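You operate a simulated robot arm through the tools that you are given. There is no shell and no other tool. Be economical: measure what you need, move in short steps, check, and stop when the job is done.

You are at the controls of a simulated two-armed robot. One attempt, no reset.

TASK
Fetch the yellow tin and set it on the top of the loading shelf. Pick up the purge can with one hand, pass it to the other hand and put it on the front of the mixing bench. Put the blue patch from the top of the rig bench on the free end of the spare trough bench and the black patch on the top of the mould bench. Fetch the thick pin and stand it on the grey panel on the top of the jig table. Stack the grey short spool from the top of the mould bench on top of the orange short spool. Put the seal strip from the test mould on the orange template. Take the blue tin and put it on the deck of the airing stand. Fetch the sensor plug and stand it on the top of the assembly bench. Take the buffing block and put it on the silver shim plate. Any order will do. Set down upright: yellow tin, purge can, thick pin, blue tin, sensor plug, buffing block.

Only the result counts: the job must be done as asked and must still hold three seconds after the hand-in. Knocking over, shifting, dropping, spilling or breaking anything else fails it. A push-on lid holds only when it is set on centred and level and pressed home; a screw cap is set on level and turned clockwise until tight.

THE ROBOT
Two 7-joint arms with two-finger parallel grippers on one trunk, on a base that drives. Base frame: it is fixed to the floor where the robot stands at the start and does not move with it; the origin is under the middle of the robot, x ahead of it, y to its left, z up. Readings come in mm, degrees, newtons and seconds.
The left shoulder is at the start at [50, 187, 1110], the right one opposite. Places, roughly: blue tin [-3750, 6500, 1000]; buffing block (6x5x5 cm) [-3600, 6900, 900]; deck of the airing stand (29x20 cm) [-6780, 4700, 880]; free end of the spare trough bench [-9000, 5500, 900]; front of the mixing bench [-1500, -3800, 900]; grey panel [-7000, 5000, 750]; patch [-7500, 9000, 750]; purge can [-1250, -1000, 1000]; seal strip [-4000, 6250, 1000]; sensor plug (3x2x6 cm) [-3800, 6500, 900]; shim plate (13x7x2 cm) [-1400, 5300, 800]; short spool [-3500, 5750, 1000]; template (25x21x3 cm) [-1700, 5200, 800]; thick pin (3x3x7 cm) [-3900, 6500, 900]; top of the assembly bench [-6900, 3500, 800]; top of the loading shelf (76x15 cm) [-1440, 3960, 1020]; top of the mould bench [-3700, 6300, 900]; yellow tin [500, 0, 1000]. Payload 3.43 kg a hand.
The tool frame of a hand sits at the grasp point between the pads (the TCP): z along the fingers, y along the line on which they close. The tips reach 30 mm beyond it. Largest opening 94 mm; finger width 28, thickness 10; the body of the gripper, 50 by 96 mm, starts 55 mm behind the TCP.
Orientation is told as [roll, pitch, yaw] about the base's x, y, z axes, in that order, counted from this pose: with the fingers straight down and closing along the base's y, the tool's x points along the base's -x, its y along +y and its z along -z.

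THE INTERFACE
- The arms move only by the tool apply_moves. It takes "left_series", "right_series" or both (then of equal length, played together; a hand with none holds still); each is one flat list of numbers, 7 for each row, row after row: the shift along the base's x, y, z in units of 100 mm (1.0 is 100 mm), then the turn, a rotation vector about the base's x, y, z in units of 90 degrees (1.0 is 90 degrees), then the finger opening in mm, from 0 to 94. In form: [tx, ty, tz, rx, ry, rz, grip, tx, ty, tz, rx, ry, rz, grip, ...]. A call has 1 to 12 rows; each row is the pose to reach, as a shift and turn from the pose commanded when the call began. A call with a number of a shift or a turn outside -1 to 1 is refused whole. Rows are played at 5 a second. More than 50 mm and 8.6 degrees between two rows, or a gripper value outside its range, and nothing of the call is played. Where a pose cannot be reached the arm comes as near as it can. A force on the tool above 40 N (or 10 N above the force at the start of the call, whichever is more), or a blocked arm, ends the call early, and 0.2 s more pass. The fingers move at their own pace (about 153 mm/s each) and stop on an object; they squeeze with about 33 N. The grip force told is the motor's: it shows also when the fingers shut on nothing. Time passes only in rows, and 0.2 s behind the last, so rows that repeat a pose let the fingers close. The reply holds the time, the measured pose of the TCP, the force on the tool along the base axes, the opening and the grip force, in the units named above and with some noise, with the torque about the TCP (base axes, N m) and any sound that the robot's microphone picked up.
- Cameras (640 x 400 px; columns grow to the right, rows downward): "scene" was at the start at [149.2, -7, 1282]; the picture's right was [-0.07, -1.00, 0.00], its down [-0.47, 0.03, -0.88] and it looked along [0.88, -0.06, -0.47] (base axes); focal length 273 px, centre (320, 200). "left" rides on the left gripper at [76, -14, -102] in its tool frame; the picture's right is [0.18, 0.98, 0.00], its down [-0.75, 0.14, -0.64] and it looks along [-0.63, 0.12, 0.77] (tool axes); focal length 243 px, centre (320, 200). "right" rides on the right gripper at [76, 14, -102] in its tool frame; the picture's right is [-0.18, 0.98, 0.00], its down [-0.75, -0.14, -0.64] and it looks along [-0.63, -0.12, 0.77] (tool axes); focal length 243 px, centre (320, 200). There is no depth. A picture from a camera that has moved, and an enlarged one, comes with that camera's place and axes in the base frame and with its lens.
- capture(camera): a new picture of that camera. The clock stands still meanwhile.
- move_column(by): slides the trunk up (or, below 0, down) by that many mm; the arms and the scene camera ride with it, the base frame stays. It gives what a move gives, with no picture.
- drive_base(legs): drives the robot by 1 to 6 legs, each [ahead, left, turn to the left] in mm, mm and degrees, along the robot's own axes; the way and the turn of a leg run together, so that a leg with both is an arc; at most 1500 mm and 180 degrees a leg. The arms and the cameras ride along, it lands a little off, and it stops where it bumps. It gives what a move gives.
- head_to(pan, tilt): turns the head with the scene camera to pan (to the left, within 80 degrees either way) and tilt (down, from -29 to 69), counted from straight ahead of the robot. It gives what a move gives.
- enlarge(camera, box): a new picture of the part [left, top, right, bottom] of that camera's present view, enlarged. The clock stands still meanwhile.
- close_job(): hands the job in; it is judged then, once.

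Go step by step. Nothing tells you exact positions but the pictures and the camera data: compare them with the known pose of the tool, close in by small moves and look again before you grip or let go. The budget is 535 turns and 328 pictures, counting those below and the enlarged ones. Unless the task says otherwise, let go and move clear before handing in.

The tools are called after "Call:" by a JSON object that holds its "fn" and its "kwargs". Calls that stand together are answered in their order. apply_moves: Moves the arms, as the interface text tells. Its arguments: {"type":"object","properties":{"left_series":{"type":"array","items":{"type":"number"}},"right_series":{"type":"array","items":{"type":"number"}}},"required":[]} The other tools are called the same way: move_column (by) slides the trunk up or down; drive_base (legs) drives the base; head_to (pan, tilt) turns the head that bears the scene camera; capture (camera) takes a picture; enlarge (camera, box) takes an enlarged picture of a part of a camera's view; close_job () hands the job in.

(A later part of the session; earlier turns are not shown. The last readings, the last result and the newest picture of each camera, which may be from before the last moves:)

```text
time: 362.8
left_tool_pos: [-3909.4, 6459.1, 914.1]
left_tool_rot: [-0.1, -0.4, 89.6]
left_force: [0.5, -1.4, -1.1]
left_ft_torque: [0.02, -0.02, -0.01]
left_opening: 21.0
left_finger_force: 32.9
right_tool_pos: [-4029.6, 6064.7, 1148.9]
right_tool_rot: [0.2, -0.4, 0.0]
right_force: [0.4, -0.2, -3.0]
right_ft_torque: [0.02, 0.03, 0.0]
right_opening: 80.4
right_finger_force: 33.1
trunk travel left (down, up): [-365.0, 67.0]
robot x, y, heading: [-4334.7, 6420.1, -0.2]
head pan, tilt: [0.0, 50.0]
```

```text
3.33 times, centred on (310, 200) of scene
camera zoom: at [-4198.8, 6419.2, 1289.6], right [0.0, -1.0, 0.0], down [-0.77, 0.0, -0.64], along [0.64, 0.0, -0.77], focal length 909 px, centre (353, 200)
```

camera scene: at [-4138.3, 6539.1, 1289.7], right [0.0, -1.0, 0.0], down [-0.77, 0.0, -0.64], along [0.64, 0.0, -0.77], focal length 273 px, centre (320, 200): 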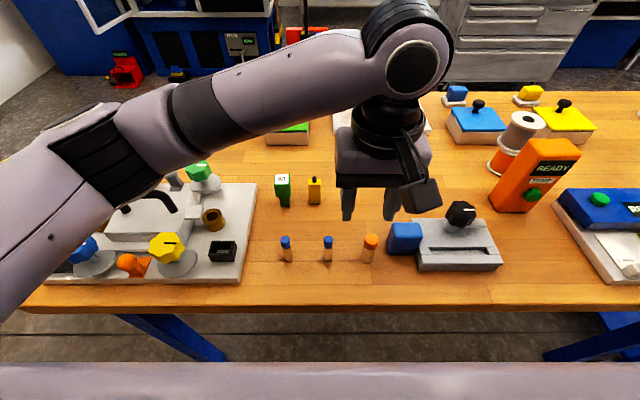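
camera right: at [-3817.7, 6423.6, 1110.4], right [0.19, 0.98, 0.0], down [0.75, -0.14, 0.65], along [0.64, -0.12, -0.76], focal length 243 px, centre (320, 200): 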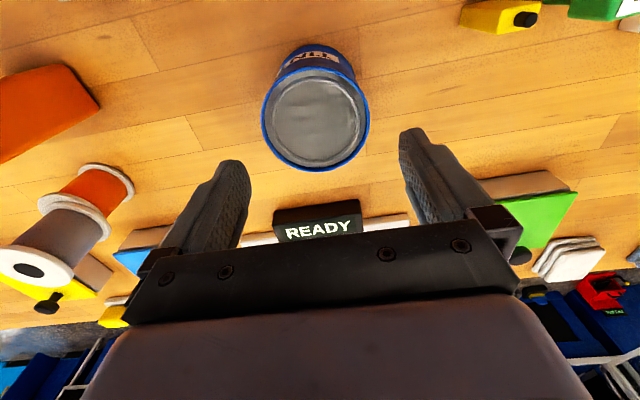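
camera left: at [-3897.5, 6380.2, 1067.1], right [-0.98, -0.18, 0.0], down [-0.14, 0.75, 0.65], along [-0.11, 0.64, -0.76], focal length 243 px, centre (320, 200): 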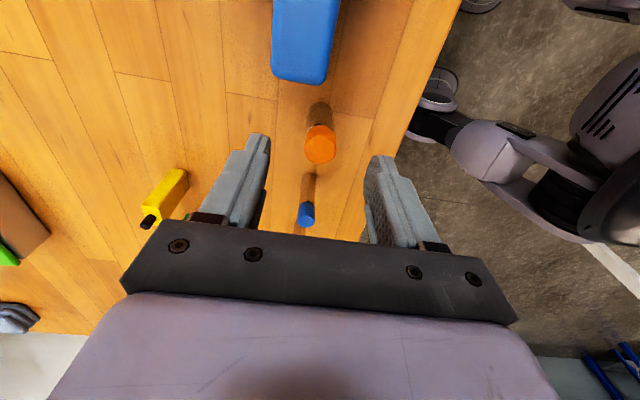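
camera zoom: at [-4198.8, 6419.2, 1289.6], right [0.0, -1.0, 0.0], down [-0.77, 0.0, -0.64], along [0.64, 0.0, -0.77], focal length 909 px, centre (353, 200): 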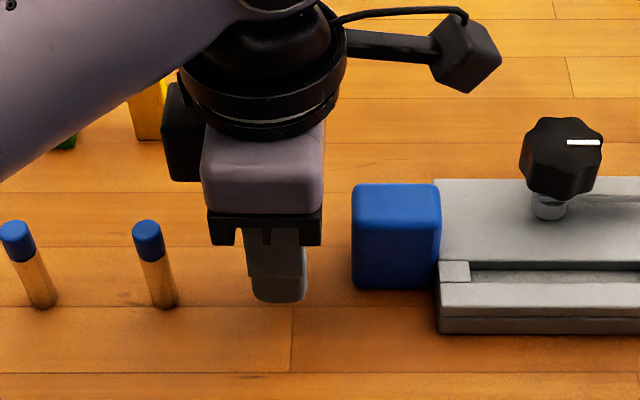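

Pin gripped (21 mm, bottom ≈38 mm below TCP). Lift, retract, then back away and turn west.

Call:
{"fn": "apply_moves", "kwargs": {"left_series": [0, 0, 0.3, 0, 0, 0, 0, 0, 0, 0.7, 0, 0, 0, 0, 0, 0, 1.0, 0, 0, 0, 0]}}

Call:
{"fn": "apply_moves", "kwargs": {"left_series": [0, 0.1, 0.4, 0, 0, 0, 0, -0.2, 0.4, 0.8, 0, 0, 0, 0, -0.4, 0.7, 1.0, 0, 0, 0, 0]}}

Call:
{"fn": "drive_base", "kwargs": {"legs": [[-300, 0, 0], [0, 0, 180]]}}

Call:
{"fn": "head_to", "kwargs": {"pan": 0, "tilt": 18}}

Call:
{"fn": "capture", "kwargs": {"camera": "scene"}}

Call:
{"fn": "head_to", "kwargs": {"pan": 50, "tilt": 18}}

Call:
{"fn": "capture", "kwargs": {"camera": "scene"}}

```text
time: 363.6
left_tool_pos: [-3911.5, 6455.2, 1014.7]
left_tool_rot: [0.0, -0.4, 89.6]
left_force: [0.5, -0.4, -1.3]
left_ft_torque: [0.0, 0.03, -0.02]
left_opening: 20.9
left_finger_force: 33.0
right_tool_pos: [-4028.6, 6064.3, 1149.6]
right_tool_rot: [0.2, -0.4, 0.0]
right_force: [0.1, 1.1, -3.1]
right_ft_torque: [-0.01, 0.04, 0.01]
right_opening: 80.2
right_finger_force: 33.2
trunk travel left (down, up): [-365.0, 67.0]
robot x, y, heading: [-4332.1, 6419.6, -0.2]
head pan, tilt: [0.0, 50.0]
```

```text
refused: row 2 steps farther than a row can; nothing moved
```

```text
time: 373.1
left_tool_pos: [-5068.0, 6369.8, 1014.4]
left_tool_rot: [0.0, -0.5, -88.4]
left_force: [0.0, 0.3, -1.2]
left_ft_torque: [0.01, 0.02, 0.01]
left_opening: 20.8
left_finger_force: 33.3
right_tool_pos: [-4965.4, 6764.8, 1150.0]
right_tool_rot: [0.2, -0.4, -177.9]
right_force: [-0.1, -1.4, -3.6]
right_ft_torque: [0.01, 0.0, -0.02]
right_opening: 80.4
right_finger_force: 32.9
trunk travel left (down, up): [-365.0, 67.0]
robot x, y, heading: [-4643.2, 6417.2, -177.9]
head pan, tilt: [0.0, 50.0]
```

```text
time: 374.1
left_tool_pos: [-5068.5, 6369.1, 1014.2]
left_tool_rot: [0.0, -0.4, -88.3]
left_force: [-1.2, -0.2, -1.8]
left_ft_torque: [0.01, 0.02, 0.01]
left_opening: 21.0
left_finger_force: 32.8
right_tool_pos: [-4964.6, 6764.4, 1149.0]
right_tool_rot: [0.2, -0.4, -177.9]
right_force: [0.2, 0.4, -3.1]
right_ft_torque: [0.01, -0.03, -0.02]
right_opening: 80.1
right_finger_force: 33.2
trunk travel left (down, up): [-365.0, 67.0]
robot x, y, heading: [-4649.6, 6420.3, -177.9]
head pan, tilt: [0.0, 18.0]
```

```text
197 pictures are left
camera scene: at [-4798.6, 6414.8, 1338.4], right [-0.03, 1.0, 0.0], down [0.31, 0.01, -0.95], along [-0.95, -0.03, -0.31], focal length 273 px, centre (320, 200)
```

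scene: 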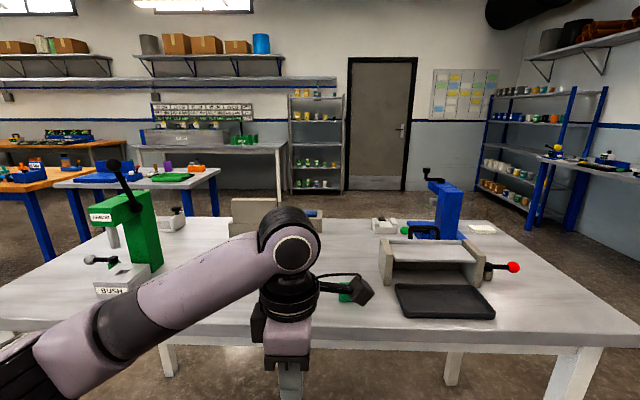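

```text
time: 375.3
left_tool_pos: [-5067.5, 6369.3, 1014.9]
left_tool_rot: [0.0, -0.4, -88.2]
left_force: [-0.1, -0.4, -2.6]
left_ft_torque: [-0.01, 0.0, 0.03]
left_opening: 20.9
left_finger_force: 32.5
right_tool_pos: [-4965.2, 6764.9, 1150.3]
right_tool_rot: [0.2, -0.4, -177.9]
right_force: [-0.4, 0.0, -2.9]
right_ft_torque: [0.0, -0.02, 0.03]
right_opening: 80.3
right_finger_force: 32.9
trunk travel left (down, up): [-365.0, 67.0]
robot x, y, heading: [-4648.2, 6418.8, -177.9]
head pan, tilt: [50.0, 18.0]
```

```text
196 pictures are left
camera scene: at [-4762.8, 6344.6, 1338.5], right [-0.79, 0.62, 0.0], down [0.19, 0.24, -0.95], along [-0.59, -0.75, -0.31], focal length 273 px, centre (320, 200)
```

scene: 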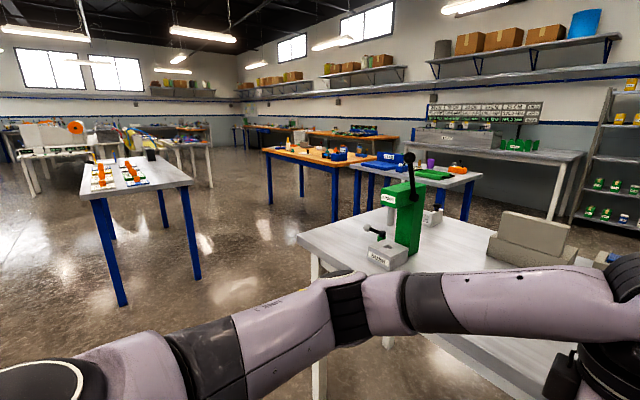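

West of here is a white table (x<-5380, y 5425..7037); the jig table and wooden assembly bench lie beyond to the south-west. I go south to y≈4800 and then west.

Call:
{"fn": "apply_moves", "kwargs": {"left_series": [0.1, 0, 0.4, 0, 0, 0, 0, 0.3, 0, 0.8, 0, 0, 0, 0, 0.6, 0, 1.0, 0, 0, 0, 0, 1.0, 0, 1.0, 0, 0, 0, 0]}}

Call:
{"fn": "drive_base", "kwargs": {"legs": [[0, 0, 88], [1480, 0, 0], [200, 0, 0], [0, 0, -90], [500, 0, 0]]}}

Call:
{"fn": "head_to", "kwargs": {"pan": 0, "tilt": 20}}

Call:
{"fn": "capture", "kwargs": {"camera": "scene"}}

```text
time: 376.3
left_tool_pos: [-4963.6, 6370.5, 1114.2]
left_tool_rot: [0.2, -0.4, -88.3]
left_force: [0.6, 0.0, -0.8]
left_ft_torque: [0.01, 0.0, -0.02]
left_opening: 21.0
left_finger_force: 32.4
right_tool_pos: [-4964.2, 6764.8, 1149.9]
right_tool_rot: [0.1, -0.4, -177.8]
right_force: [-0.3, 0.4, -3.2]
right_ft_torque: [-0.02, -0.01, -0.01]
right_opening: 80.2
right_finger_force: 33.0
trunk travel left (down, up): [-365.0, 67.0]
robot x, y, heading: [-4651.6, 6421.6, -177.9]
head pan, tilt: [50.0, 18.0]
```

```text
time: 394.5
left_tool_pos: [-5487.1, 4802.5, 1115.1]
left_tool_rot: [-0.1, -0.4, -90.7]
left_force: [0.2, -0.2, -2.1]
left_ft_torque: [-0.01, -0.04, 0.01]
left_opening: 20.8
left_finger_force: 33.4
right_tool_pos: [-5469.0, 5196.1, 1149.7]
right_tool_rot: [0.2, -0.4, 179.9]
right_force: [0.1, -0.2, -3.6]
right_ft_torque: [-0.01, -0.04, 0.04]
right_opening: 80.2
right_finger_force: 32.9
trunk travel left (down, up): [-365.0, 67.0]
robot x, y, heading: [-5162.5, 4842.3, 179.8]
head pan, tilt: [50.0, 18.0]
```

```text
time: 395.6
left_tool_pos: [-5485.7, 4802.1, 1115.7]
left_tool_rot: [0.0, -0.4, -90.6]
left_force: [-0.4, -0.9, -1.6]
left_ft_torque: [0.0, 0.0, 0.0]
left_opening: 20.9
left_finger_force: 32.8
right_tool_pos: [-5469.4, 5196.0, 1150.9]
right_tool_rot: [0.3, -0.5, 179.9]
right_force: [-0.3, 0.3, -3.4]
right_ft_torque: [0.02, -0.01, 0.03]
right_opening: 80.3
right_finger_force: 32.9
trunk travel left (down, up): [-365.0, 67.0]
robot x, y, heading: [-5165.0, 4839.6, 179.7]
head pan, tilt: [0.0, 20.0]
```

```text
195 pictures are left
camera scene: at [-5316.8, 4839.9, 1335.2], right [0.0, 1.0, 0.0], down [0.34, 0.0, -0.94], along [-0.94, 0.0, -0.34], focal length 273 px, centre (320, 200)
```

scene: 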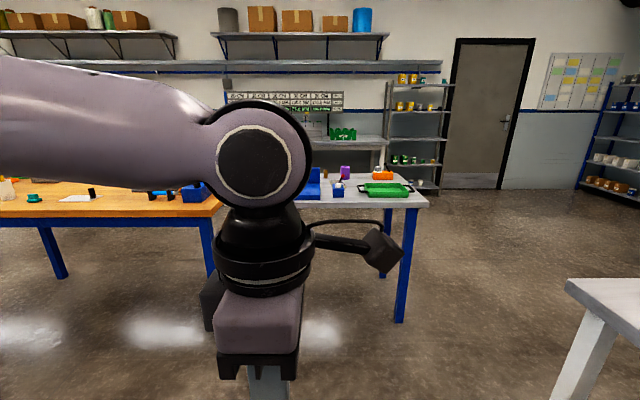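

Call:
{"fn": "drive_base", "kwargs": {"legs": [[900, 0, 0]]}}

Call:
{"fn": "head_to", "kwargs": {"pan": -20, "tilt": 30}}

Call:
{"fn": "capture", "kwargs": {"camera": "scene"}}

Call:
{"fn": "head_to", "kwargs": {"pan": 40, "tilt": 30}}

Call:
{"fn": "capture", "kwargs": {"camera": "scene"}}

```text
time: 400.4
left_tool_pos: [-6388.5, 4806.4, 1115.4]
left_tool_rot: [0.0, -0.4, -90.5]
left_force: [0.1, -0.3, -0.5]
left_ft_torque: [0.01, -0.03, 0.01]
left_opening: 21.1
left_finger_force: 33.2
right_tool_pos: [-6372.5, 5199.5, 1149.3]
right_tool_rot: [0.1, -0.4, 180.0]
right_force: [-0.2, 0.2, -3.6]
right_ft_torque: [-0.03, -0.01, 0.02]
right_opening: 80.3
right_finger_force: 33.2
trunk travel left (down, up): [-365.0, 67.0]
robot x, y, heading: [-6066.8, 4844.8, 179.7]
head pan, tilt: [0.0, 20.0]
```

```text
time: 401.2
left_tool_pos: [-6388.8, 4805.2, 1116.1]
left_tool_rot: [0.0, -0.3, -90.5]
left_force: [0.0, -0.2, -2.6]
left_ft_torque: [0.0, -0.03, -0.01]
left_opening: 21.1
left_finger_force: 33.1
right_tool_pos: [-6372.7, 5199.7, 1150.8]
right_tool_rot: [0.2, -0.4, 179.9]
right_force: [0.1, -1.0, -2.8]
right_ft_torque: [-0.02, -0.03, -0.05]
right_opening: 80.3
right_finger_force: 32.8
trunk travel left (down, up): [-365.0, 67.0]
robot x, y, heading: [-6064.0, 4843.2, 179.6]
head pan, tilt: [-20.0, 30.0]
```

```text
194 pictures are left
camera scene: at [-6211.3, 4874.8, 1319.2], right [0.34, 0.94, 0.0], down [0.47, -0.17, -0.87], along [-0.81, 0.3, -0.5], focal length 273 px, centre (320, 200)
```

scene: 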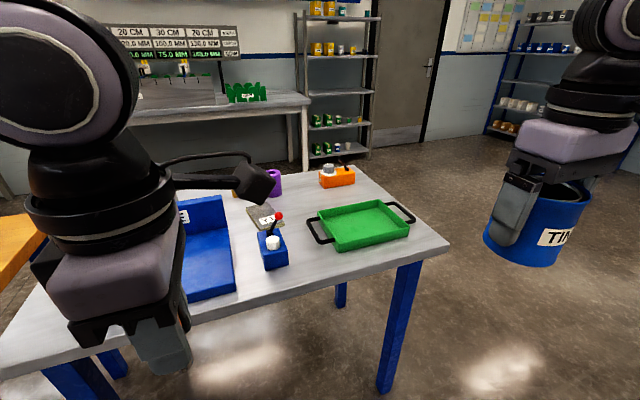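

```text
time: 402.5
left_tool_pos: [-6389.8, 4805.1, 1115.6]
left_tool_rot: [0.0, -0.4, -90.4]
left_force: [-0.8, 0.0, -1.9]
left_ft_torque: [0.01, 0.01, 0.02]
left_opening: 20.7
left_finger_force: 33.3
right_tool_pos: [-6371.9, 5200.8, 1149.5]
right_tool_rot: [0.2, -0.4, 180.0]
right_force: [0.2, 0.0, -3.4]
right_ft_torque: [-0.02, -0.03, -0.02]
right_opening: 80.2
right_finger_force: 33.6
trunk travel left (down, up): [-365.0, 67.0]
robot x, y, heading: [-6069.7, 4843.8, 179.7]
head pan, tilt: [40.0, 30.0]
```

```text
193 pictures are left
camera scene: at [-6196.0, 4785.8, 1319.2], right [-0.64, 0.77, 0.0], down [0.38, 0.32, -0.87], along [-0.67, -0.55, -0.5], focal length 273 px, centre (320, 200)
```

scene: 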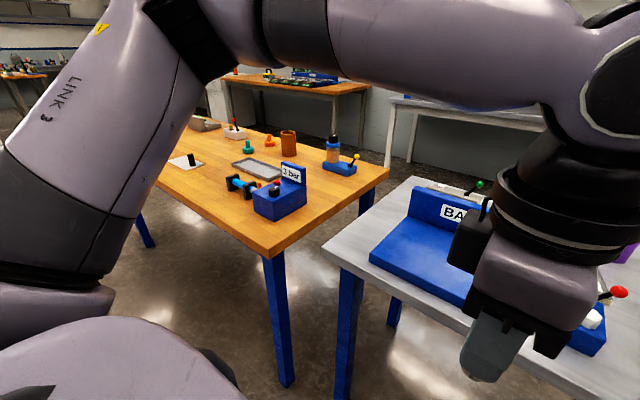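

The jig table has the blue airing stand at its south end, a small grey panel mid-way, and a green tray. I move the left arm aside for a clear view.

Call:
{"fn": "apply_moves", "kwargs": {"left_series": [0.1, -0.35, 0.1, 0, 0, 0, 0, 0.2, -0.7, 0.2, 0, 0, 0, 0, 0.3, -1.0, 0.3, 0, 0, 0, 0]}}

Call:
{"fn": "apply_moves", "kwargs": {"left_series": [0.1, -0.35, 0.1, 0, 0, 0, 0, 0.2, -0.7, 0.2, 0, 0, 0, 0, 0.3, -1.0, 0.2, 0, 0, 0, 0]}}

Call:
{"fn": "head_to", "kwargs": {"pan": -3, "tilt": 35}}

Call:
{"fn": "capture", "kwargs": {"camera": "scene"}}

```text
time: 403.3
left_tool_pos: [-6354.2, 4704.9, 1143.1]
left_tool_rot: [0.0, -0.4, -90.5]
left_force: [-0.2, -0.3, -1.9]
left_ft_torque: [0.01, 0.03, 0.0]
left_opening: 21.1
left_finger_force: 33.0
right_tool_pos: [-6372.1, 5198.5, 1150.8]
right_tool_rot: [0.1, -0.5, 180.0]
right_force: [-0.4, 0.6, -4.2]
right_ft_torque: [-0.01, -0.02, -0.02]
right_opening: 80.1
right_finger_force: 32.8
trunk travel left (down, up): [-365.0, 67.0]
robot x, y, heading: [-6071.0, 4839.1, 179.9]
head pan, tilt: [40.0, 30.0]
```

```text
time: 404.1
left_tool_pos: [-6327.6, 4606.9, 1164.7]
left_tool_rot: [0.0, -0.5, -90.5]
left_force: [0.6, -0.2, -0.9]
left_ft_torque: [-0.01, 0.0, -0.02]
left_opening: 21.2
left_finger_force: 32.6
right_tool_pos: [-6372.0, 5198.8, 1151.1]
right_tool_rot: [0.1, -0.5, 180.0]
right_force: [0.1, 0.1, -2.9]
right_ft_torque: [0.04, -0.04, -0.03]
right_opening: 80.2
right_finger_force: 33.1
trunk travel left (down, up): [-365.0, 67.0]
robot x, y, heading: [-6068.8, 4841.4, 179.8]
head pan, tilt: [40.0, 30.0]
```

```text
time: 405.2
left_tool_pos: [-6327.4, 4607.7, 1165.2]
left_tool_rot: [0.0, -0.4, -90.6]
left_force: [0.7, -0.7, -1.7]
left_ft_torque: [-0.02, 0.0, -0.02]
left_opening: 21.0
left_finger_force: 32.5
right_tool_pos: [-6372.2, 5199.4, 1149.7]
right_tool_rot: [0.1, -0.3, 179.9]
right_force: [0.1, 0.7, -3.2]
right_ft_torque: [0.02, -0.04, -0.03]
right_opening: 80.1
right_finger_force: 33.3
trunk travel left (down, up): [-365.0, 67.0]
robot x, y, heading: [-6064.9, 4845.3, 180.2]
head pan, tilt: [-3.0, 35.0]
```

```text
192 pictures are left
camera scene: at [-6214.3, 4848.4, 1311.4], right [0.06, 1.0, 0.0], down [0.57, -0.03, -0.82], along [-0.82, 0.05, -0.57], focal length 273 px, centre (320, 200)
```

scene: 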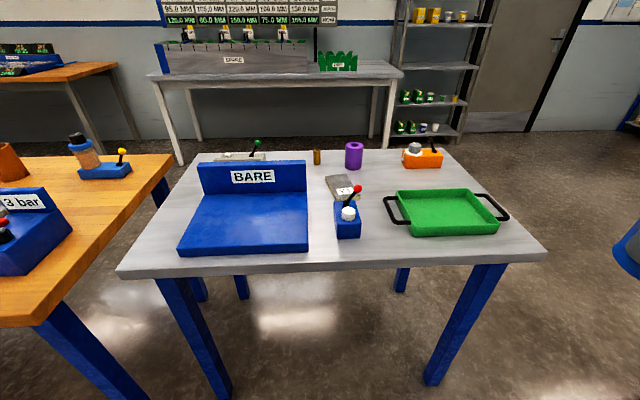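

Call:
{"fn": "enlarge", "kwargs": {"camera": "scene", "box": [280, 120, 460, 260]}}

Call:
{"fn": "enlarge", "kwargs": {"camera": "scene", "box": [110, 120, 320, 290]}}

```text
2.86 times, centred on (370, 190) of scene
camera zoom: at [-6214.3, 4848.4, 1311.4], right [0.06, 1.0, 0.0], down [0.57, -0.03, -0.82], along [-0.82, 0.05, -0.57], focal length 779 px, centre (177, 229)
```

zoom: 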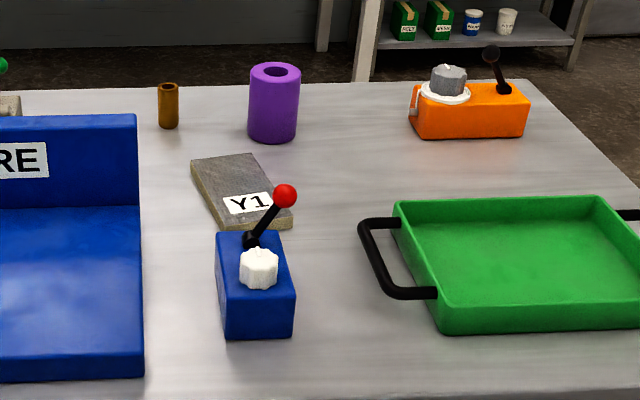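

```text
2.35 times, centred on (215, 205) of scene
camera zoom: at [-6214.3, 4848.4, 1311.4], right [0.06, 1.0, 0.0], down [0.57, -0.03, -0.82], along [-0.82, 0.05, -0.57], focal length 642 px, centre (567, 188)
```

zoom: 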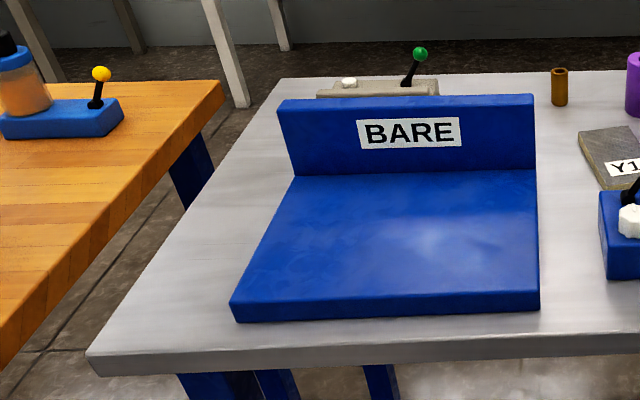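

The stand ("BARE", deck centre ≈[-6812, 4690]) and the grey panel "Y1" (≈[-7060, 4977]) are found. First the pin: I move north and closer so the left hand faces the panel.

Call:
{"fn": "drive_base", "kwargs": {"legs": [[0, -310, 0], [340, 0, 0]]}}

Call:
{"fn": "head_to", "kwargs": {"pan": 0, "tilt": 45}}

Call:
{"fn": "capture", "kwargs": {"camera": "scene"}}

Call:
{"fn": "capture", "kwargs": {"camera": "left"}}

```text
time: 409.3
left_tool_pos: [-6658.9, 4928.0, 1164.6]
left_tool_rot: [0.0, -0.3, -90.2]
left_force: [0.0, -0.8, -1.0]
left_ft_torque: [0.01, 0.0, 0.0]
left_opening: 20.8
left_finger_force: 32.8
right_tool_pos: [-6706.9, 5517.3, 1149.3]
right_tool_rot: [0.2, -0.3, -179.7]
right_force: [-0.5, 0.6, -3.1]
right_ft_torque: [-0.01, -0.02, 0.01]
right_opening: 80.1
right_finger_force: 33.5
trunk travel left (down, up): [-365.0, 67.0]
robot x, y, heading: [-6400.4, 5166.9, -179.6]
head pan, tilt: [-3.0, 35.0]
stopped in leg 2: the robot was blocked; the commanded pose is now the measured one
```

```text
time: 410.0
left_tool_pos: [-6658.7, 4926.6, 1164.9]
left_tool_rot: [0.1, -0.3, -90.3]
left_force: [-0.1, 0.4, -1.6]
left_ft_torque: [0.02, -0.02, -0.01]
left_opening: 21.3
left_finger_force: 33.1
right_tool_pos: [-6707.7, 5519.3, 1150.0]
right_tool_rot: [0.0, -0.3, -179.8]
right_force: [-0.8, -0.2, -3.3]
right_ft_torque: [0.0, -0.03, -0.02]
right_opening: 80.1
right_finger_force: 33.1
trunk travel left (down, up): [-365.0, 67.0]
robot x, y, heading: [-6404.9, 5166.6, -179.9]
head pan, tilt: [0.0, 45.0]
```

```text
189 pictures are left
camera scene: at [-6540.8, 5164.2, 1296.6], right [0.0, 1.0, 0.0], down [0.71, 0.0, -0.71], along [-0.71, 0.0, -0.71], focal length 273 px, centre (320, 200)
```

scene: 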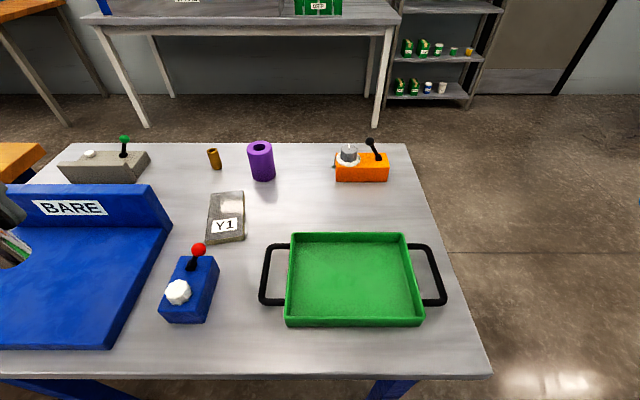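

```text
188 pictures are left
camera left: at [-6673.1, 5004.9, 1267.6], right [0.98, 0.18, 0.0], down [0.14, -0.75, 0.65], along [0.12, -0.64, -0.76], focal length 243 px, centre (320, 200)
```

left: 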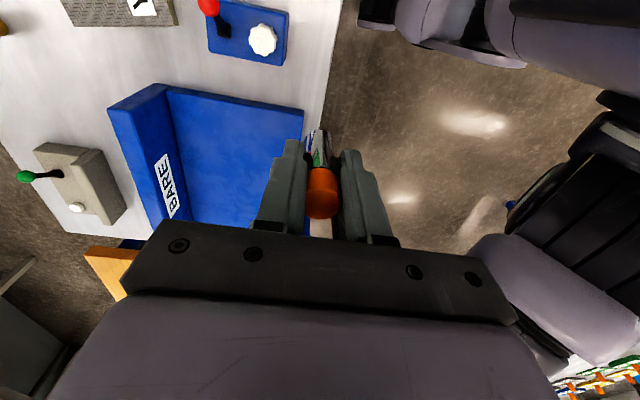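

Table top z≈850 (edge x≈-6636); panel centre ≈ [-6925, 4963]. I ease the base back 10 mm and bring the pin over the panel.

Call:
{"fn": "drive_base", "kwargs": {"legs": [[-12, 0, 0]]}}

Call:
{"fn": "apply_moves", "kwargs": {"left_series": [-0.4, 0.05, 0, 0, 0, 0, 0, -0.8, 0.1, 0, 0, 0, 0, 0, -1.0, 0.2, 0, 0, 0, 0, 0]}}

Call:
{"fn": "apply_moves", "kwargs": {"left_series": [-0.4, 0.05, -0.2, 0, 0, 0, 0, -0.8, 0.1, -0.4, 0, 0, 0, 0, -1.0, 0.16, -0.7, 0, 0, 0, 0]}}

Call:
{"fn": "apply_moves", "kwargs": {"left_series": [-0.4, 0.0, -0.2, 0, 0, 0, 0, -0.76, 0.0, -0.4, 0, 0, 0, 0, -0.76, 0.0, -0.8, 0, 0, 0, 0]}}

Call:
{"fn": "capture", "kwargs": {"camera": "scene"}}

Call:
{"fn": "capture", "kwargs": {"camera": "left"}}

```text
time: 410.8
left_tool_pos: [-6646.6, 4928.5, 1165.7]
left_tool_rot: [0.0, -0.4, -90.3]
left_force: [1.0, 0.1, -1.1]
left_ft_torque: [-0.01, 0.03, 0.0]
left_opening: 20.9
left_finger_force: 32.6
right_tool_pos: [-6695.8, 5519.5, 1150.6]
right_tool_rot: [0.1, -0.4, -179.6]
right_force: [0.4, 1.0, -2.1]
right_ft_torque: [0.0, -0.01, 0.0]
right_opening: 79.8
right_finger_force: 33.3
trunk travel left (down, up): [-365.0, 67.0]
robot x, y, heading: [-6390.3, 5163.8, -179.7]
head pan, tilt: [0.0, 45.0]
```

```text
time: 411.6
left_tool_pos: [-6748.1, 4945.0, 1164.7]
left_tool_rot: [0.1, -0.3, -90.1]
left_force: [0.4, 0.1, -1.2]
left_ft_torque: [0.01, 0.02, 0.0]
left_opening: 21.2
left_finger_force: 33.0
right_tool_pos: [-6696.0, 5519.4, 1149.0]
right_tool_rot: [0.2, -0.3, -179.7]
right_force: [0.1, -0.2, -2.4]
right_ft_torque: [0.01, -0.04, 0.03]
right_opening: 80.0
right_finger_force: 32.6
trunk travel left (down, up): [-365.0, 67.0]
robot x, y, heading: [-6389.5, 5165.6, -180.0]
head pan, tilt: [0.0, 45.0]
```

```text
time: 412.4
left_tool_pos: [-6846.1, 4963.8, 1096.2]
left_tool_rot: [0.1, -0.4, -90.2]
left_force: [0.5, -0.5, -1.9]
left_ft_torque: [0.02, -0.02, -0.02]
left_opening: 20.7
left_finger_force: 33.1
right_tool_pos: [-6696.8, 5517.4, 1149.0]
right_tool_rot: [0.0, -0.3, -179.7]
right_force: [-0.5, -1.2, -3.2]
right_ft_torque: [0.02, -0.06, 0.03]
right_opening: 79.8
right_finger_force: 32.9
trunk travel left (down, up): [-365.0, 67.0]
robot x, y, heading: [-6392.6, 5164.4, -180.0]
head pan, tilt: [0.0, 45.0]
```

```text
time: 413.2
left_tool_pos: [-6920.0, 4960.9, 1013.0]
left_tool_rot: [0.1, -0.4, -90.2]
left_force: [0.6, 0.0, -2.2]
left_ft_torque: [-0.01, -0.02, 0.0]
left_opening: 20.8
left_finger_force: 33.1
right_tool_pos: [-6696.1, 5519.0, 1148.6]
right_tool_rot: [0.1, -0.3, -179.7]
right_force: [0.4, -0.6, -3.6]
right_ft_torque: [0.04, 0.0, 0.05]
right_opening: 79.9
right_finger_force: 33.0
trunk travel left (down, up): [-365.0, 67.0]
robot x, y, heading: [-6388.2, 5165.7, -179.8]
head pan, tilt: [0.0, 45.0]
```

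```text
187 pictures are left
camera scene: at [-6529.2, 5164.0, 1296.6], right [0.0, 1.0, 0.0], down [0.71, 0.0, -0.71], along [-0.71, 0.0, -0.71], focal length 273 px, centre (320, 200)
```

scene: 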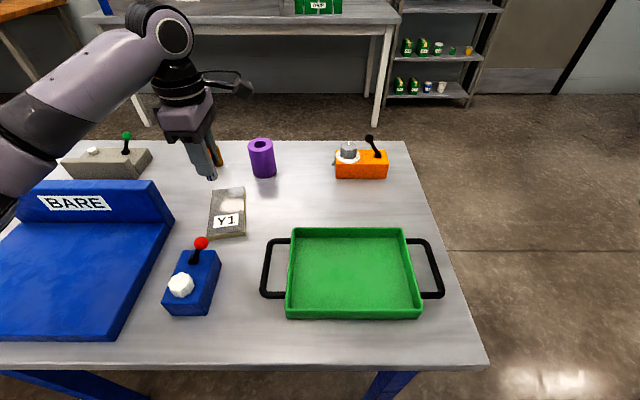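

```text
186 pictures are left
camera left: at [-6935.1, 5038.8, 1115.5], right [0.98, 0.18, 0.0], down [0.14, -0.75, 0.65], along [0.12, -0.64, -0.76], focal length 243 px, centre (320, 200)
```

left: 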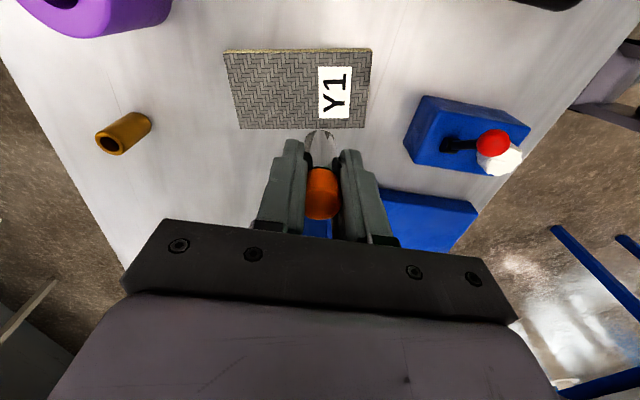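

Panel: x -6999..-6884, y 4914..5010, top z≈862. I place the pin at ≈[-6950, 4962]; descend to 920 first.

Call:
{"fn": "apply_moves", "kwargs": {"left_series": [-0.3, 0, -0.2, 0, 0, 0, 0, -0.3, 0, -0.55, 0, 0, 0, 0, -0.3, 0, -0.9, 0, 0, 0, 0]}}

Call:
{"fn": "capture", "kwargs": {"camera": "left"}}

Call:
{"fn": "enlarge", "kwargs": {"camera": "scene", "box": [140, 130, 300, 250]}}

```text
time: 414.0
left_tool_pos: [-6948.3, 4961.5, 924.3]
left_tool_rot: [0.0, -0.5, -90.2]
left_force: [-0.5, -0.4, -1.7]
left_ft_torque: [0.02, -0.01, 0.0]
left_opening: 20.8
left_finger_force: 33.4
right_tool_pos: [-6695.3, 5518.5, 1149.6]
right_tool_rot: [0.1, -0.2, -179.7]
right_force: [-0.5, -0.1, -3.1]
right_ft_torque: [0.01, -0.02, -0.04]
right_opening: 80.1
right_finger_force: 32.7
trunk travel left (down, up): [-365.0, 67.0]
robot x, y, heading: [-6386.4, 5161.7, -179.8]
head pan, tilt: [0.0, 45.0]
```

```text
185 pictures are left
camera left: at [-6963.2, 5039.0, 1026.5], right [0.98, 0.18, 0.0], down [0.14, -0.75, 0.65], along [0.12, -0.64, -0.76], focal length 243 px, centre (320, 200)
```

left: 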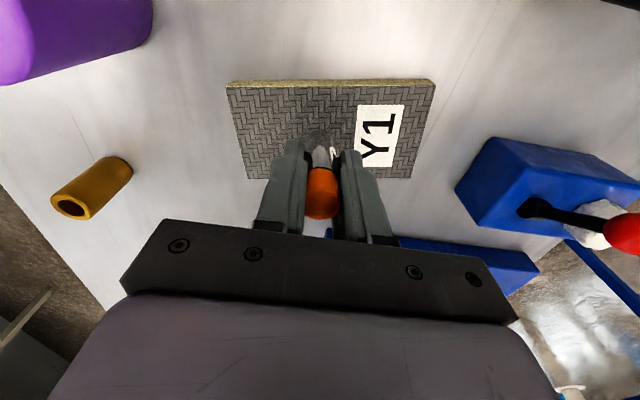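

```text
3.33 times, centred on (220, 190) of scene
camera zoom: at [-6529.2, 5164.3, 1296.6], right [0.0, 1.0, 0.0], down [0.71, 0.0, -0.71], along [-0.71, 0.0, -0.71], focal length 909 px, centre (653, 233)
```

zoom: 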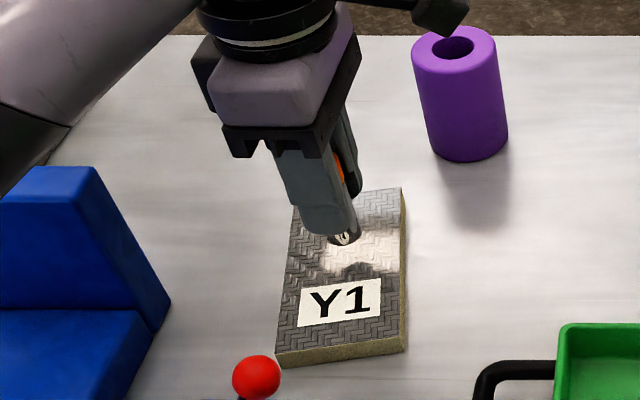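

Pin's foot is just above the bare part of the panel. Lower in fine steps.

Call:
{"fn": "apply_moves", "kwargs": {"left_series": [0, 0, -0.08, 0, 0, 0, 0, 0, 0, -0.16, 0, 0, 0, 0, 0, 0, -0.2, 0, 0, 0, 0]}}

Call:
{"fn": "apply_moves", "kwargs": {"left_series": [0, 0, -0.02, 0, 0, 0, 0, 0, 0, -0.04, 0, 0, 0, 0]}}

```text
time: 414.8
left_tool_pos: [-6954.3, 4963.5, 906.6]
left_tool_rot: [0.0, -0.4, -90.1]
left_force: [-0.2, -0.6, 2.7]
left_ft_torque: [-0.05, -0.02, 0.04]
left_opening: 20.9
left_finger_force: 32.7
right_tool_pos: [-6695.4, 5520.2, 1149.8]
right_tool_rot: [0.2, -0.4, -179.7]
right_force: [0.4, 0.0, -3.2]
right_ft_torque: [0.0, 0.02, 0.01]
right_opening: 79.9
right_finger_force: 32.9
trunk travel left (down, up): [-365.0, 67.0]
robot x, y, heading: [-6385.9, 5163.6, -179.7]
head pan, tilt: [0.0, 45.0]
```

```text
time: 415.4
left_tool_pos: [-6951.9, 4963.1, 906.3]
left_tool_rot: [-0.4, -0.4, -90.1]
left_force: [1.3, -4.1, 23.6]
left_ft_torque: [-0.25, -0.1, 0.01]
left_opening: 20.7
left_finger_force: 33.3
right_tool_pos: [-6693.6, 5520.6, 1149.7]
right_tool_rot: [0.2, -0.5, -179.7]
right_force: [0.9, 0.4, -3.2]
right_ft_torque: [0.03, 0.0, 0.02]
right_opening: 79.9
right_finger_force: 32.9
trunk travel left (down, up): [-365.0, 67.0]
robot x, y, heading: [-6389.3, 5165.0, -180.0]
head pan, tilt: [0.0, 45.0]
```

Contact. Ease off 4 mm (the command overshoot), open, rise.

Call:
{"fn": "apply_moves", "kwargs": {"left_series": [0, 0, 0.04, 0, 0, 0, 0, 0, 0, 0.04, 0, 0, 0, 0, 0, 0, 0.04, 0, 0, 0, 40, 0, 0, 0.04, 0, 0, 0, 40, 0, 0, 0.3, 0, 0, 0, 40, 0, 0, 0.7, 0, 0, 0, 40, 0, 0, 1.0, 0, 0, 0, 40]}}

Call:
{"fn": "enlarge", "kwargs": {"camera": "scene", "box": [140, 130, 300, 250]}}

```text
time: 417.0
left_tool_pos: [-6953.4, 4961.4, 1002.8]
left_tool_rot: [0.1, -0.5, -90.1]
left_force: [-0.7, 0.0, 0.3]
left_ft_torque: [-0.01, -0.02, 0.03]
left_opening: 40.1
left_finger_force: 0.1
right_tool_pos: [-6696.4, 5519.8, 1150.1]
right_tool_rot: [0.3, -0.2, -179.8]
right_force: [-0.1, -1.3, -3.2]
right_ft_torque: [-0.01, -0.02, -0.01]
right_opening: 79.8
right_finger_force: 32.9
trunk travel left (down, up): [-365.0, 67.0]
robot x, y, heading: [-6389.2, 5163.8, -179.8]
head pan, tilt: [0.0, 45.0]
```

```text
3.33 times, centred on (220, 190) of scene
camera zoom: at [-6528.6, 5164.5, 1296.5], right [0.0, 1.0, 0.0], down [0.71, 0.0, -0.71], along [-0.71, 0.0, -0.71], focal length 909 px, centre (653, 233)
```

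zoom: 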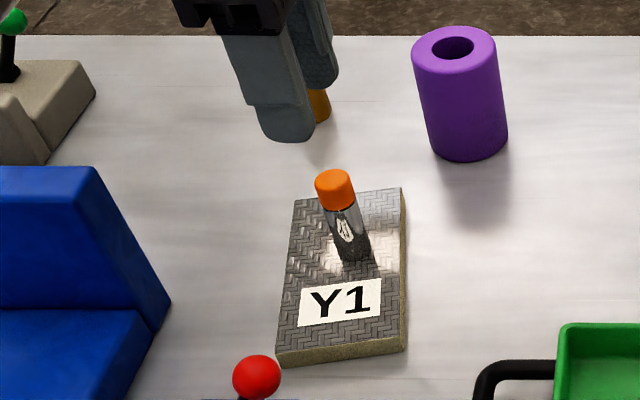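

The pin stands on the panel. I retract and un-rotate the left hand, then shift south for the blue tin on the stand's deck.

Call:
{"fn": "apply_moves", "kwargs": {"left_series": [0, 0, 0.3, 0, 0, -0.083, 60, 0.1, 0, 0.6, 0, 0, -0.167, 60, 0.3, 0, 0.9, 0, 0, -0.25, 60, 0.5, 0, 1.0, 0, 0, -0.333, 60, 0.7, 0, 1.0, 0, 0, -0.417, 60, 0.9, 0, 1.0, 0, 0, -0.5, 60, 1.0, 0, 1.0, 0, 0, -0.583, 60, 1.0, 0, 1.0, 0, 0, -0.667, 60, 1.0, 0, 1.0, 0, 0, -0.75, 60, 1.0, 0, 1.0, 0, 0, -0.833, 60, 1.0, 0, 1.0, 0, 0, -0.917, 60, 1.0, 0, 1.0, 0, 0, -1.0, 60]}}

Call:
{"fn": "apply_moves", "kwargs": {"left_series": [0.4, 0, 0.2, 0, 0, 0, 60, 0.8, 0, 0.4, 0, 0, 0, 60, 1.0, 0, 0.5, 0, 0, 0, 60]}}

Call:
{"fn": "drive_base", "kwargs": {"legs": [[-150, 0, 0], [0, 540, 0], [100, 0, 0]]}}

Call:
{"fn": "capture", "kwargs": {"camera": "scene"}}

Call:
{"fn": "capture", "kwargs": {"camera": "right"}}

```text
time: 419.6
left_tool_pos: [-6852.2, 4963.9, 1101.5]
left_tool_rot: [0.0, -0.5, 179.7]
left_force: [-0.7, -0.2, 0.7]
left_ft_torque: [-0.02, 0.0, -0.01]
left_opening: 60.1
left_finger_force: 0.1
right_tool_pos: [-6695.9, 5518.3, 1149.3]
right_tool_rot: [0.1, -0.2, -179.7]
right_force: [0.4, 0.5, -3.5]
right_ft_torque: [-0.07, 0.0, -0.01]
right_opening: 79.9
right_finger_force: 33.5
trunk travel left (down, up): [-365.0, 67.0]
robot x, y, heading: [-6390.4, 5165.0, -179.9]
head pan, tilt: [0.0, 45.0]
```

```text
time: 420.4
left_tool_pos: [-6751.8, 4963.9, 1153.9]
left_tool_rot: [0.1, -0.4, 179.9]
left_force: [0.3, 0.1, 0.3]
left_ft_torque: [0.02, 0.02, 0.03]
left_opening: 59.9
left_finger_force: 0.0
right_tool_pos: [-6696.1, 5519.2, 1149.8]
right_tool_rot: [0.2, -0.2, -179.7]
right_force: [0.3, 0.0, -3.7]
right_ft_torque: [0.01, -0.01, -0.01]
right_opening: 80.0
right_finger_force: 32.5
trunk travel left (down, up): [-365.0, 67.0]
robot x, y, heading: [-6388.6, 5165.6, -179.9]
head pan, tilt: [0.0, 45.0]
```

```text
time: 425.2
left_tool_pos: [-6695.7, 4418.0, 1153.5]
left_tool_rot: [0.0, -0.4, -179.2]
left_force: [-0.3, 0.0, 0.1]
left_ft_torque: [0.04, -0.02, -0.03]
left_opening: 60.3
left_finger_force: 0.1
right_tool_pos: [-6649.8, 4973.0, 1149.7]
right_tool_rot: [0.1, -0.3, -178.7]
right_force: [0.1, -0.3, -4.1]
right_ft_torque: [0.02, -0.05, -0.01]
right_opening: 79.8
right_finger_force: 33.0
trunk travel left (down, up): [-365.0, 67.0]
robot x, y, heading: [-6335.6, 4624.9, -178.9]
head pan, tilt: [0.0, 45.0]
```

```text
182 pictures are left
camera scene: at [-6475.9, 4622.3, 1296.4], right [-0.02, 1.0, 0.0], down [0.71, 0.01, -0.71], along [-0.71, -0.01, -0.71], focal length 273 px, centre (320, 200)
```

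scene: 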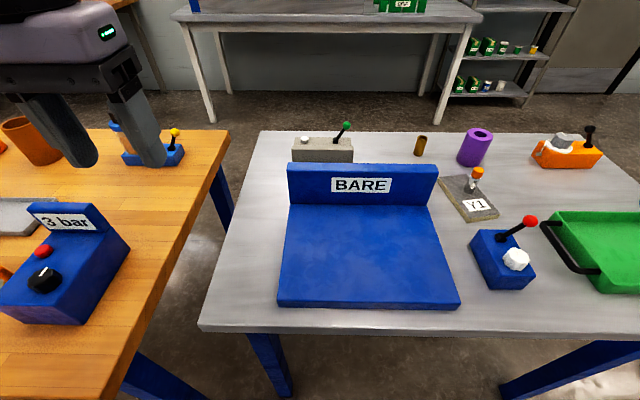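

```text
181 pictures are left
camera right: at [-6572.3, 4961.0, 1250.9], right [-0.16, -0.99, 0.0], down [-0.75, 0.13, 0.65], along [-0.64, 0.1, -0.76], focal length 243 px, centre (320, 200)
```

right: 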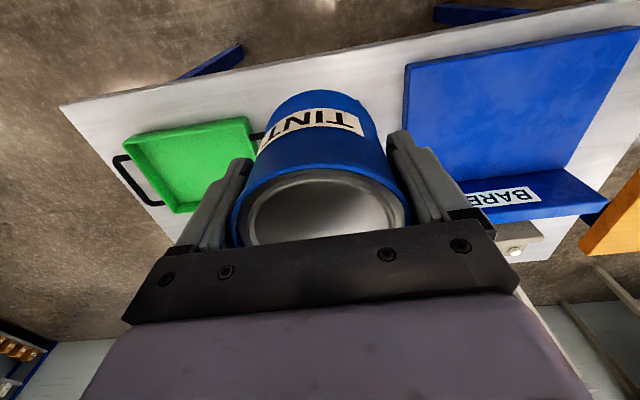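

Deck: x -6873..-6674, y 4553..4840, z≈878. I bring the tin over its centre [-6770, 4700].

Call:
{"fn": "apply_moves", "kwargs": {"right_series": [-0.1, -0.35, 0, 0, 0, 0, 0, -0.2, -0.7, 0, 0, 0, 0, 0, -0.3, -1.0, 0, 0, 0, 0, 0]}}

Call:
{"fn": "apply_moves", "kwargs": {"right_series": [-0.2, -0.35, -0.1, 0, 0, 0, 0, -0.4, -0.7, -0.3, 0, 0, 0, 0, -0.6, -1.0, -0.5, 0, 0, 0, 0]}}

Call:
{"fn": "apply_moves", "kwargs": {"right_series": [-0.15, -0.35, -0.2, 0, 0, 0, 0, -0.3, -0.73, -0.4, 0, 0, 0, 0, -0.3, -0.73, -0.8, 0, 0, 0, 0, -0.3, -0.73, -1.0, 0, 0, 0, 0]}}

Call:
{"fn": "capture", "kwargs": {"camera": "scene"}}

Call:
{"fn": "capture", "kwargs": {"camera": "right"}}

```text
time: 426.0
left_tool_pos: [-6695.5, 4417.3, 1153.3]
left_tool_rot: [-0.1, -0.4, -179.2]
left_force: [-0.2, -0.2, -0.7]
left_ft_torque: [0.04, -0.01, 0.0]
left_opening: 60.0
left_finger_force: 0.0
right_tool_pos: [-6677.6, 4873.8, 1150.2]
right_tool_rot: [0.0, -0.3, -178.8]
right_force: [0.3, 0.0, -3.5]
right_ft_torque: [0.0, -0.02, -0.02]
right_opening: 79.9
right_finger_force: 32.9
trunk travel left (down, up): [-365.0, 67.0]
robot x, y, heading: [-6336.2, 4626.3, -179.0]
head pan, tilt: [0.0, 45.0]
```

```text
time: 426.8
left_tool_pos: [-6696.3, 4416.9, 1153.4]
left_tool_rot: [-0.1, -0.5, -179.2]
left_force: [0.4, 0.0, 0.7]
left_ft_torque: [0.02, 0.04, 0.01]
left_opening: 59.6
left_finger_force: 0.1
right_tool_pos: [-6740.0, 4776.8, 1096.7]
right_tool_rot: [0.1, -0.2, -178.7]
right_force: [0.2, 0.0, -3.4]
right_ft_torque: [0.01, -0.04, 0.01]
right_opening: 79.9
right_finger_force: 32.7
trunk travel left (down, up): [-365.0, 67.0]
robot x, y, heading: [-6335.9, 4622.8, -179.1]
head pan, tilt: [0.0, 45.0]
```

```text
time: 427.8
left_tool_pos: [-6694.8, 4417.6, 1153.6]
left_tool_rot: [0.0, -0.4, -179.2]
left_force: [0.0, -0.1, -0.9]
left_ft_torque: [0.01, 0.01, 0.02]
left_opening: 59.9
left_finger_force: 0.0
right_tool_pos: [-6768.5, 4702.1, 999.2]
right_tool_rot: [0.1, -0.2, -178.7]
right_force: [0.1, -0.1, -3.6]
right_ft_torque: [0.0, -0.01, 0.01]
right_opening: 79.8
right_finger_force: 32.8
trunk travel left (down, up): [-365.0, 67.0]
robot x, y, heading: [-6335.3, 4625.8, -179.0]
head pan, tilt: [0.0, 45.0]
```

```text
180 pictures are left
camera scene: at [-6475.1, 4622.1, 1296.6], right [-0.02, 1.0, 0.0], down [0.71, 0.01, -0.71], along [-0.71, -0.01, -0.71], focal length 273 px, centre (320, 200)
```

scene: 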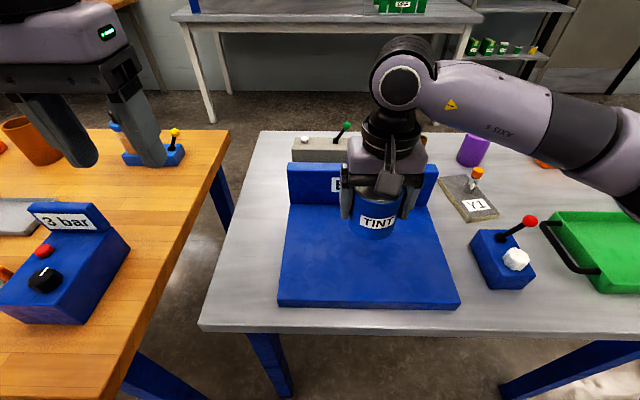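

```text
179 pictures are left
camera right: at [-6691.9, 4688.2, 1100.3], right [-0.16, -0.99, 0.0], down [-0.75, 0.13, 0.65], along [-0.64, 0.1, -0.76], focal length 243 px, centre (320, 200)
```

right: 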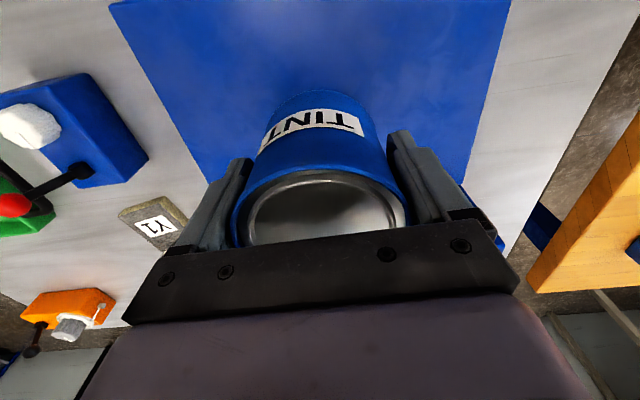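

Over the deck. Lower to ~940, then fine steps to contact.

Call:
{"fn": "apply_moves", "kwargs": {"right_series": [0.05, 0, -0.3, 0, 0, 0, 0, 0.05, 0, -0.58, 0, 0, 0, 0]}}

Call:
{"fn": "apply_moves", "kwargs": {"right_series": [0, 0, -0.04, 0, 0, 0, 0, 0, 0, -0.08, 0, 0, 0, 0, 0, 0, -0.1, 0, 0, 0, 0]}}

```text
time: 428.4
left_tool_pos: [-6695.5, 4416.8, 1154.1]
left_tool_rot: [0.0, -0.5, -179.2]
left_force: [0.9, 0.2, 0.0]
left_ft_torque: [-0.01, 0.02, 0.01]
left_opening: 59.8
left_finger_force: 0.0
right_tool_pos: [-6763.4, 4699.7, 940.5]
right_tool_rot: [0.2, -0.3, -178.6]
right_force: [-0.3, -0.1, -3.9]
right_ft_torque: [0.02, -0.01, 0.0]
right_opening: 80.0
right_finger_force: 33.1
trunk travel left (down, up): [-365.0, 67.0]
robot x, y, heading: [-6338.9, 4624.6, -179.0]
head pan, tilt: [0.0, 45.0]
```

```text
time: 429.2
left_tool_pos: [-6695.2, 4417.5, 1153.8]
left_tool_rot: [-0.1, -0.4, -179.2]
left_force: [0.0, -0.2, -0.5]
left_ft_torque: [0.02, 0.03, 0.0]
left_opening: 59.8
left_finger_force: 0.0
right_tool_pos: [-6763.5, 4701.7, 929.1]
right_tool_rot: [0.1, -0.3, -178.7]
right_force: [0.4, -0.1, -4.0]
right_ft_torque: [0.02, 0.0, -0.02]
right_opening: 79.8
right_finger_force: 32.7
trunk travel left (down, up): [-365.0, 67.0]
robot x, y, heading: [-6334.5, 4626.9, -179.1]
head pan, tilt: [0.0, 45.0]
```

Call:
{"fn": "apply_moves", "kwargs": {"right_series": [0, 0, -0.03, 0, 0, 0, 0, 0, 0, -0.05, 0, 0, 0, 0]}}

Call:
{"fn": "enlarge", "kwargs": {"camera": "scene", "box": [270, 150, 470, 310]}}

```text
time: 429.8
left_tool_pos: [-6694.7, 4417.7, 1154.8]
left_tool_rot: [0.0, -0.4, -179.3]
left_force: [-0.1, 0.1, 0.6]
left_ft_torque: [0.03, -0.02, 0.02]
left_opening: 60.1
left_finger_force: 0.0
right_tool_pos: [-6764.0, 4701.7, 925.0]
right_tool_rot: [0.2, -0.3, -178.6]
right_force: [-0.7, 0.3, -3.3]
right_ft_torque: [-0.03, 0.0, -0.01]
right_opening: 79.9
right_finger_force: 32.9
trunk travel left (down, up): [-365.0, 67.0]
robot x, y, heading: [-6335.7, 4625.8, -179.1]
head pan, tilt: [0.0, 45.0]
```

```text
2.50 times, centred on (370, 230) of scene
camera zoom: at [-6475.0, 4622.2, 1296.6], right [-0.02, 1.0, 0.0], down [0.71, 0.01, -0.71], along [-0.71, -0.01, -0.71], focal length 682 px, centre (195, 125)
```

zoom: 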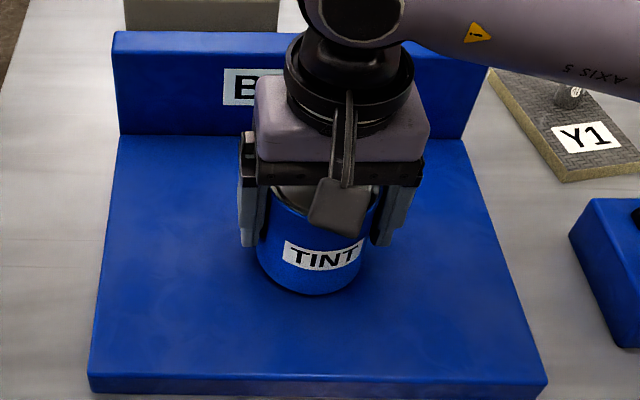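

Call:
{"fn": "apply_moves", "kwargs": {"right_series": [0, 0, -0.03, 0, 0, 0, 0, 0, 0, -0.06, 0, 0, 0, 0]}}

```text
time: 430.4
left_tool_pos: [-6694.4, 4418.1, 1154.7]
left_tool_rot: [-0.1, -0.4, -179.2]
left_force: [-1.1, -0.6, 0.0]
left_ft_torque: [0.0, 0.0, 0.0]
left_opening: 60.0
left_finger_force: 0.0
right_tool_pos: [-6763.4, 4700.7, 922.2]
right_tool_rot: [0.2, -0.5, -178.7]
right_force: [0.0, 0.8, 5.3]
right_ft_torque: [0.22, -0.29, 0.04]
right_opening: 79.7
right_finger_force: 32.6
trunk travel left (down, up): [-365.0, 67.0]
robot x, y, heading: [-6335.1, 4625.6, -178.8]
head pan, tilt: [0.0, 45.0]
```

Contact at 922. Release and rise straight up.

Call:
{"fn": "apply_moves", "kwargs": {"right_series": [0, 0, 0.02, 0, 0, 0, 0, 0, 0, 0.02, 0, 0, 0, 92, 0, 0, 0.02, 0, 0, 0, 92, 0, 0, 0.3, 0, 0, 0, 92, 0, 0, 0.7, 0, 0, 0, 92, 0, 0, 1.0, 0, 0, 0, 92]}}

Call:
{"fn": "apply_moves", "kwargs": {"right_series": [0, 0, 0.4, 0, 0, 0, 92, 0.3, 0.2, 0.8, 0, 0, 0, 92, 0.6, 0.4, 1.0, 0, 0, 0, 92]}}

Call:
{"fn": "capture", "kwargs": {"camera": "scene"}}

```text
time: 431.8
left_tool_pos: [-6694.9, 4416.9, 1154.2]
left_tool_rot: [0.0, -0.3, -179.1]
left_force: [-0.3, 0.5, 0.4]
left_ft_torque: [-0.01, 0.08, -0.01]
left_opening: 59.7
left_finger_force: 0.1
right_tool_pos: [-6761.2, 4701.8, 1022.2]
right_tool_rot: [0.1, -0.5, -178.7]
right_force: [0.2, -0.6, -0.1]
right_ft_torque: [0.01, 0.0, -0.02]
right_opening: 92.1
right_finger_force: 0.1
trunk travel left (down, up): [-365.0, 67.0]
robot x, y, heading: [-6333.3, 4621.4, -178.6]
head pan, tilt: [0.0, 45.0]
```

```text
refused: row 2 steps farther than a row can; nothing moved
```

```text
177 pictures are left
camera scene: at [-6474.6, 4622.1, 1296.6], right [-0.02, 1.0, 0.0], down [0.71, 0.01, -0.71], along [-0.71, -0.01, -0.71], focal length 273 px, centre (320, 200)
```

scene: 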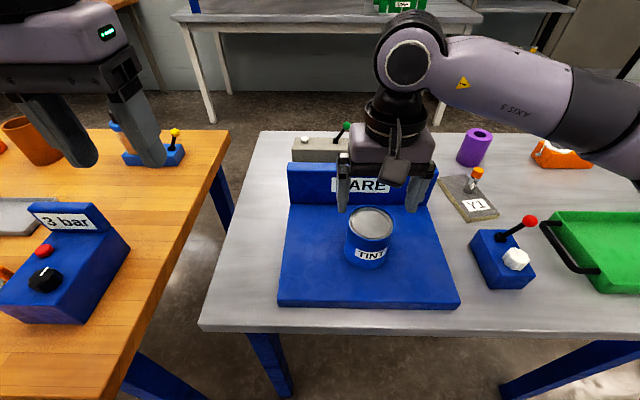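

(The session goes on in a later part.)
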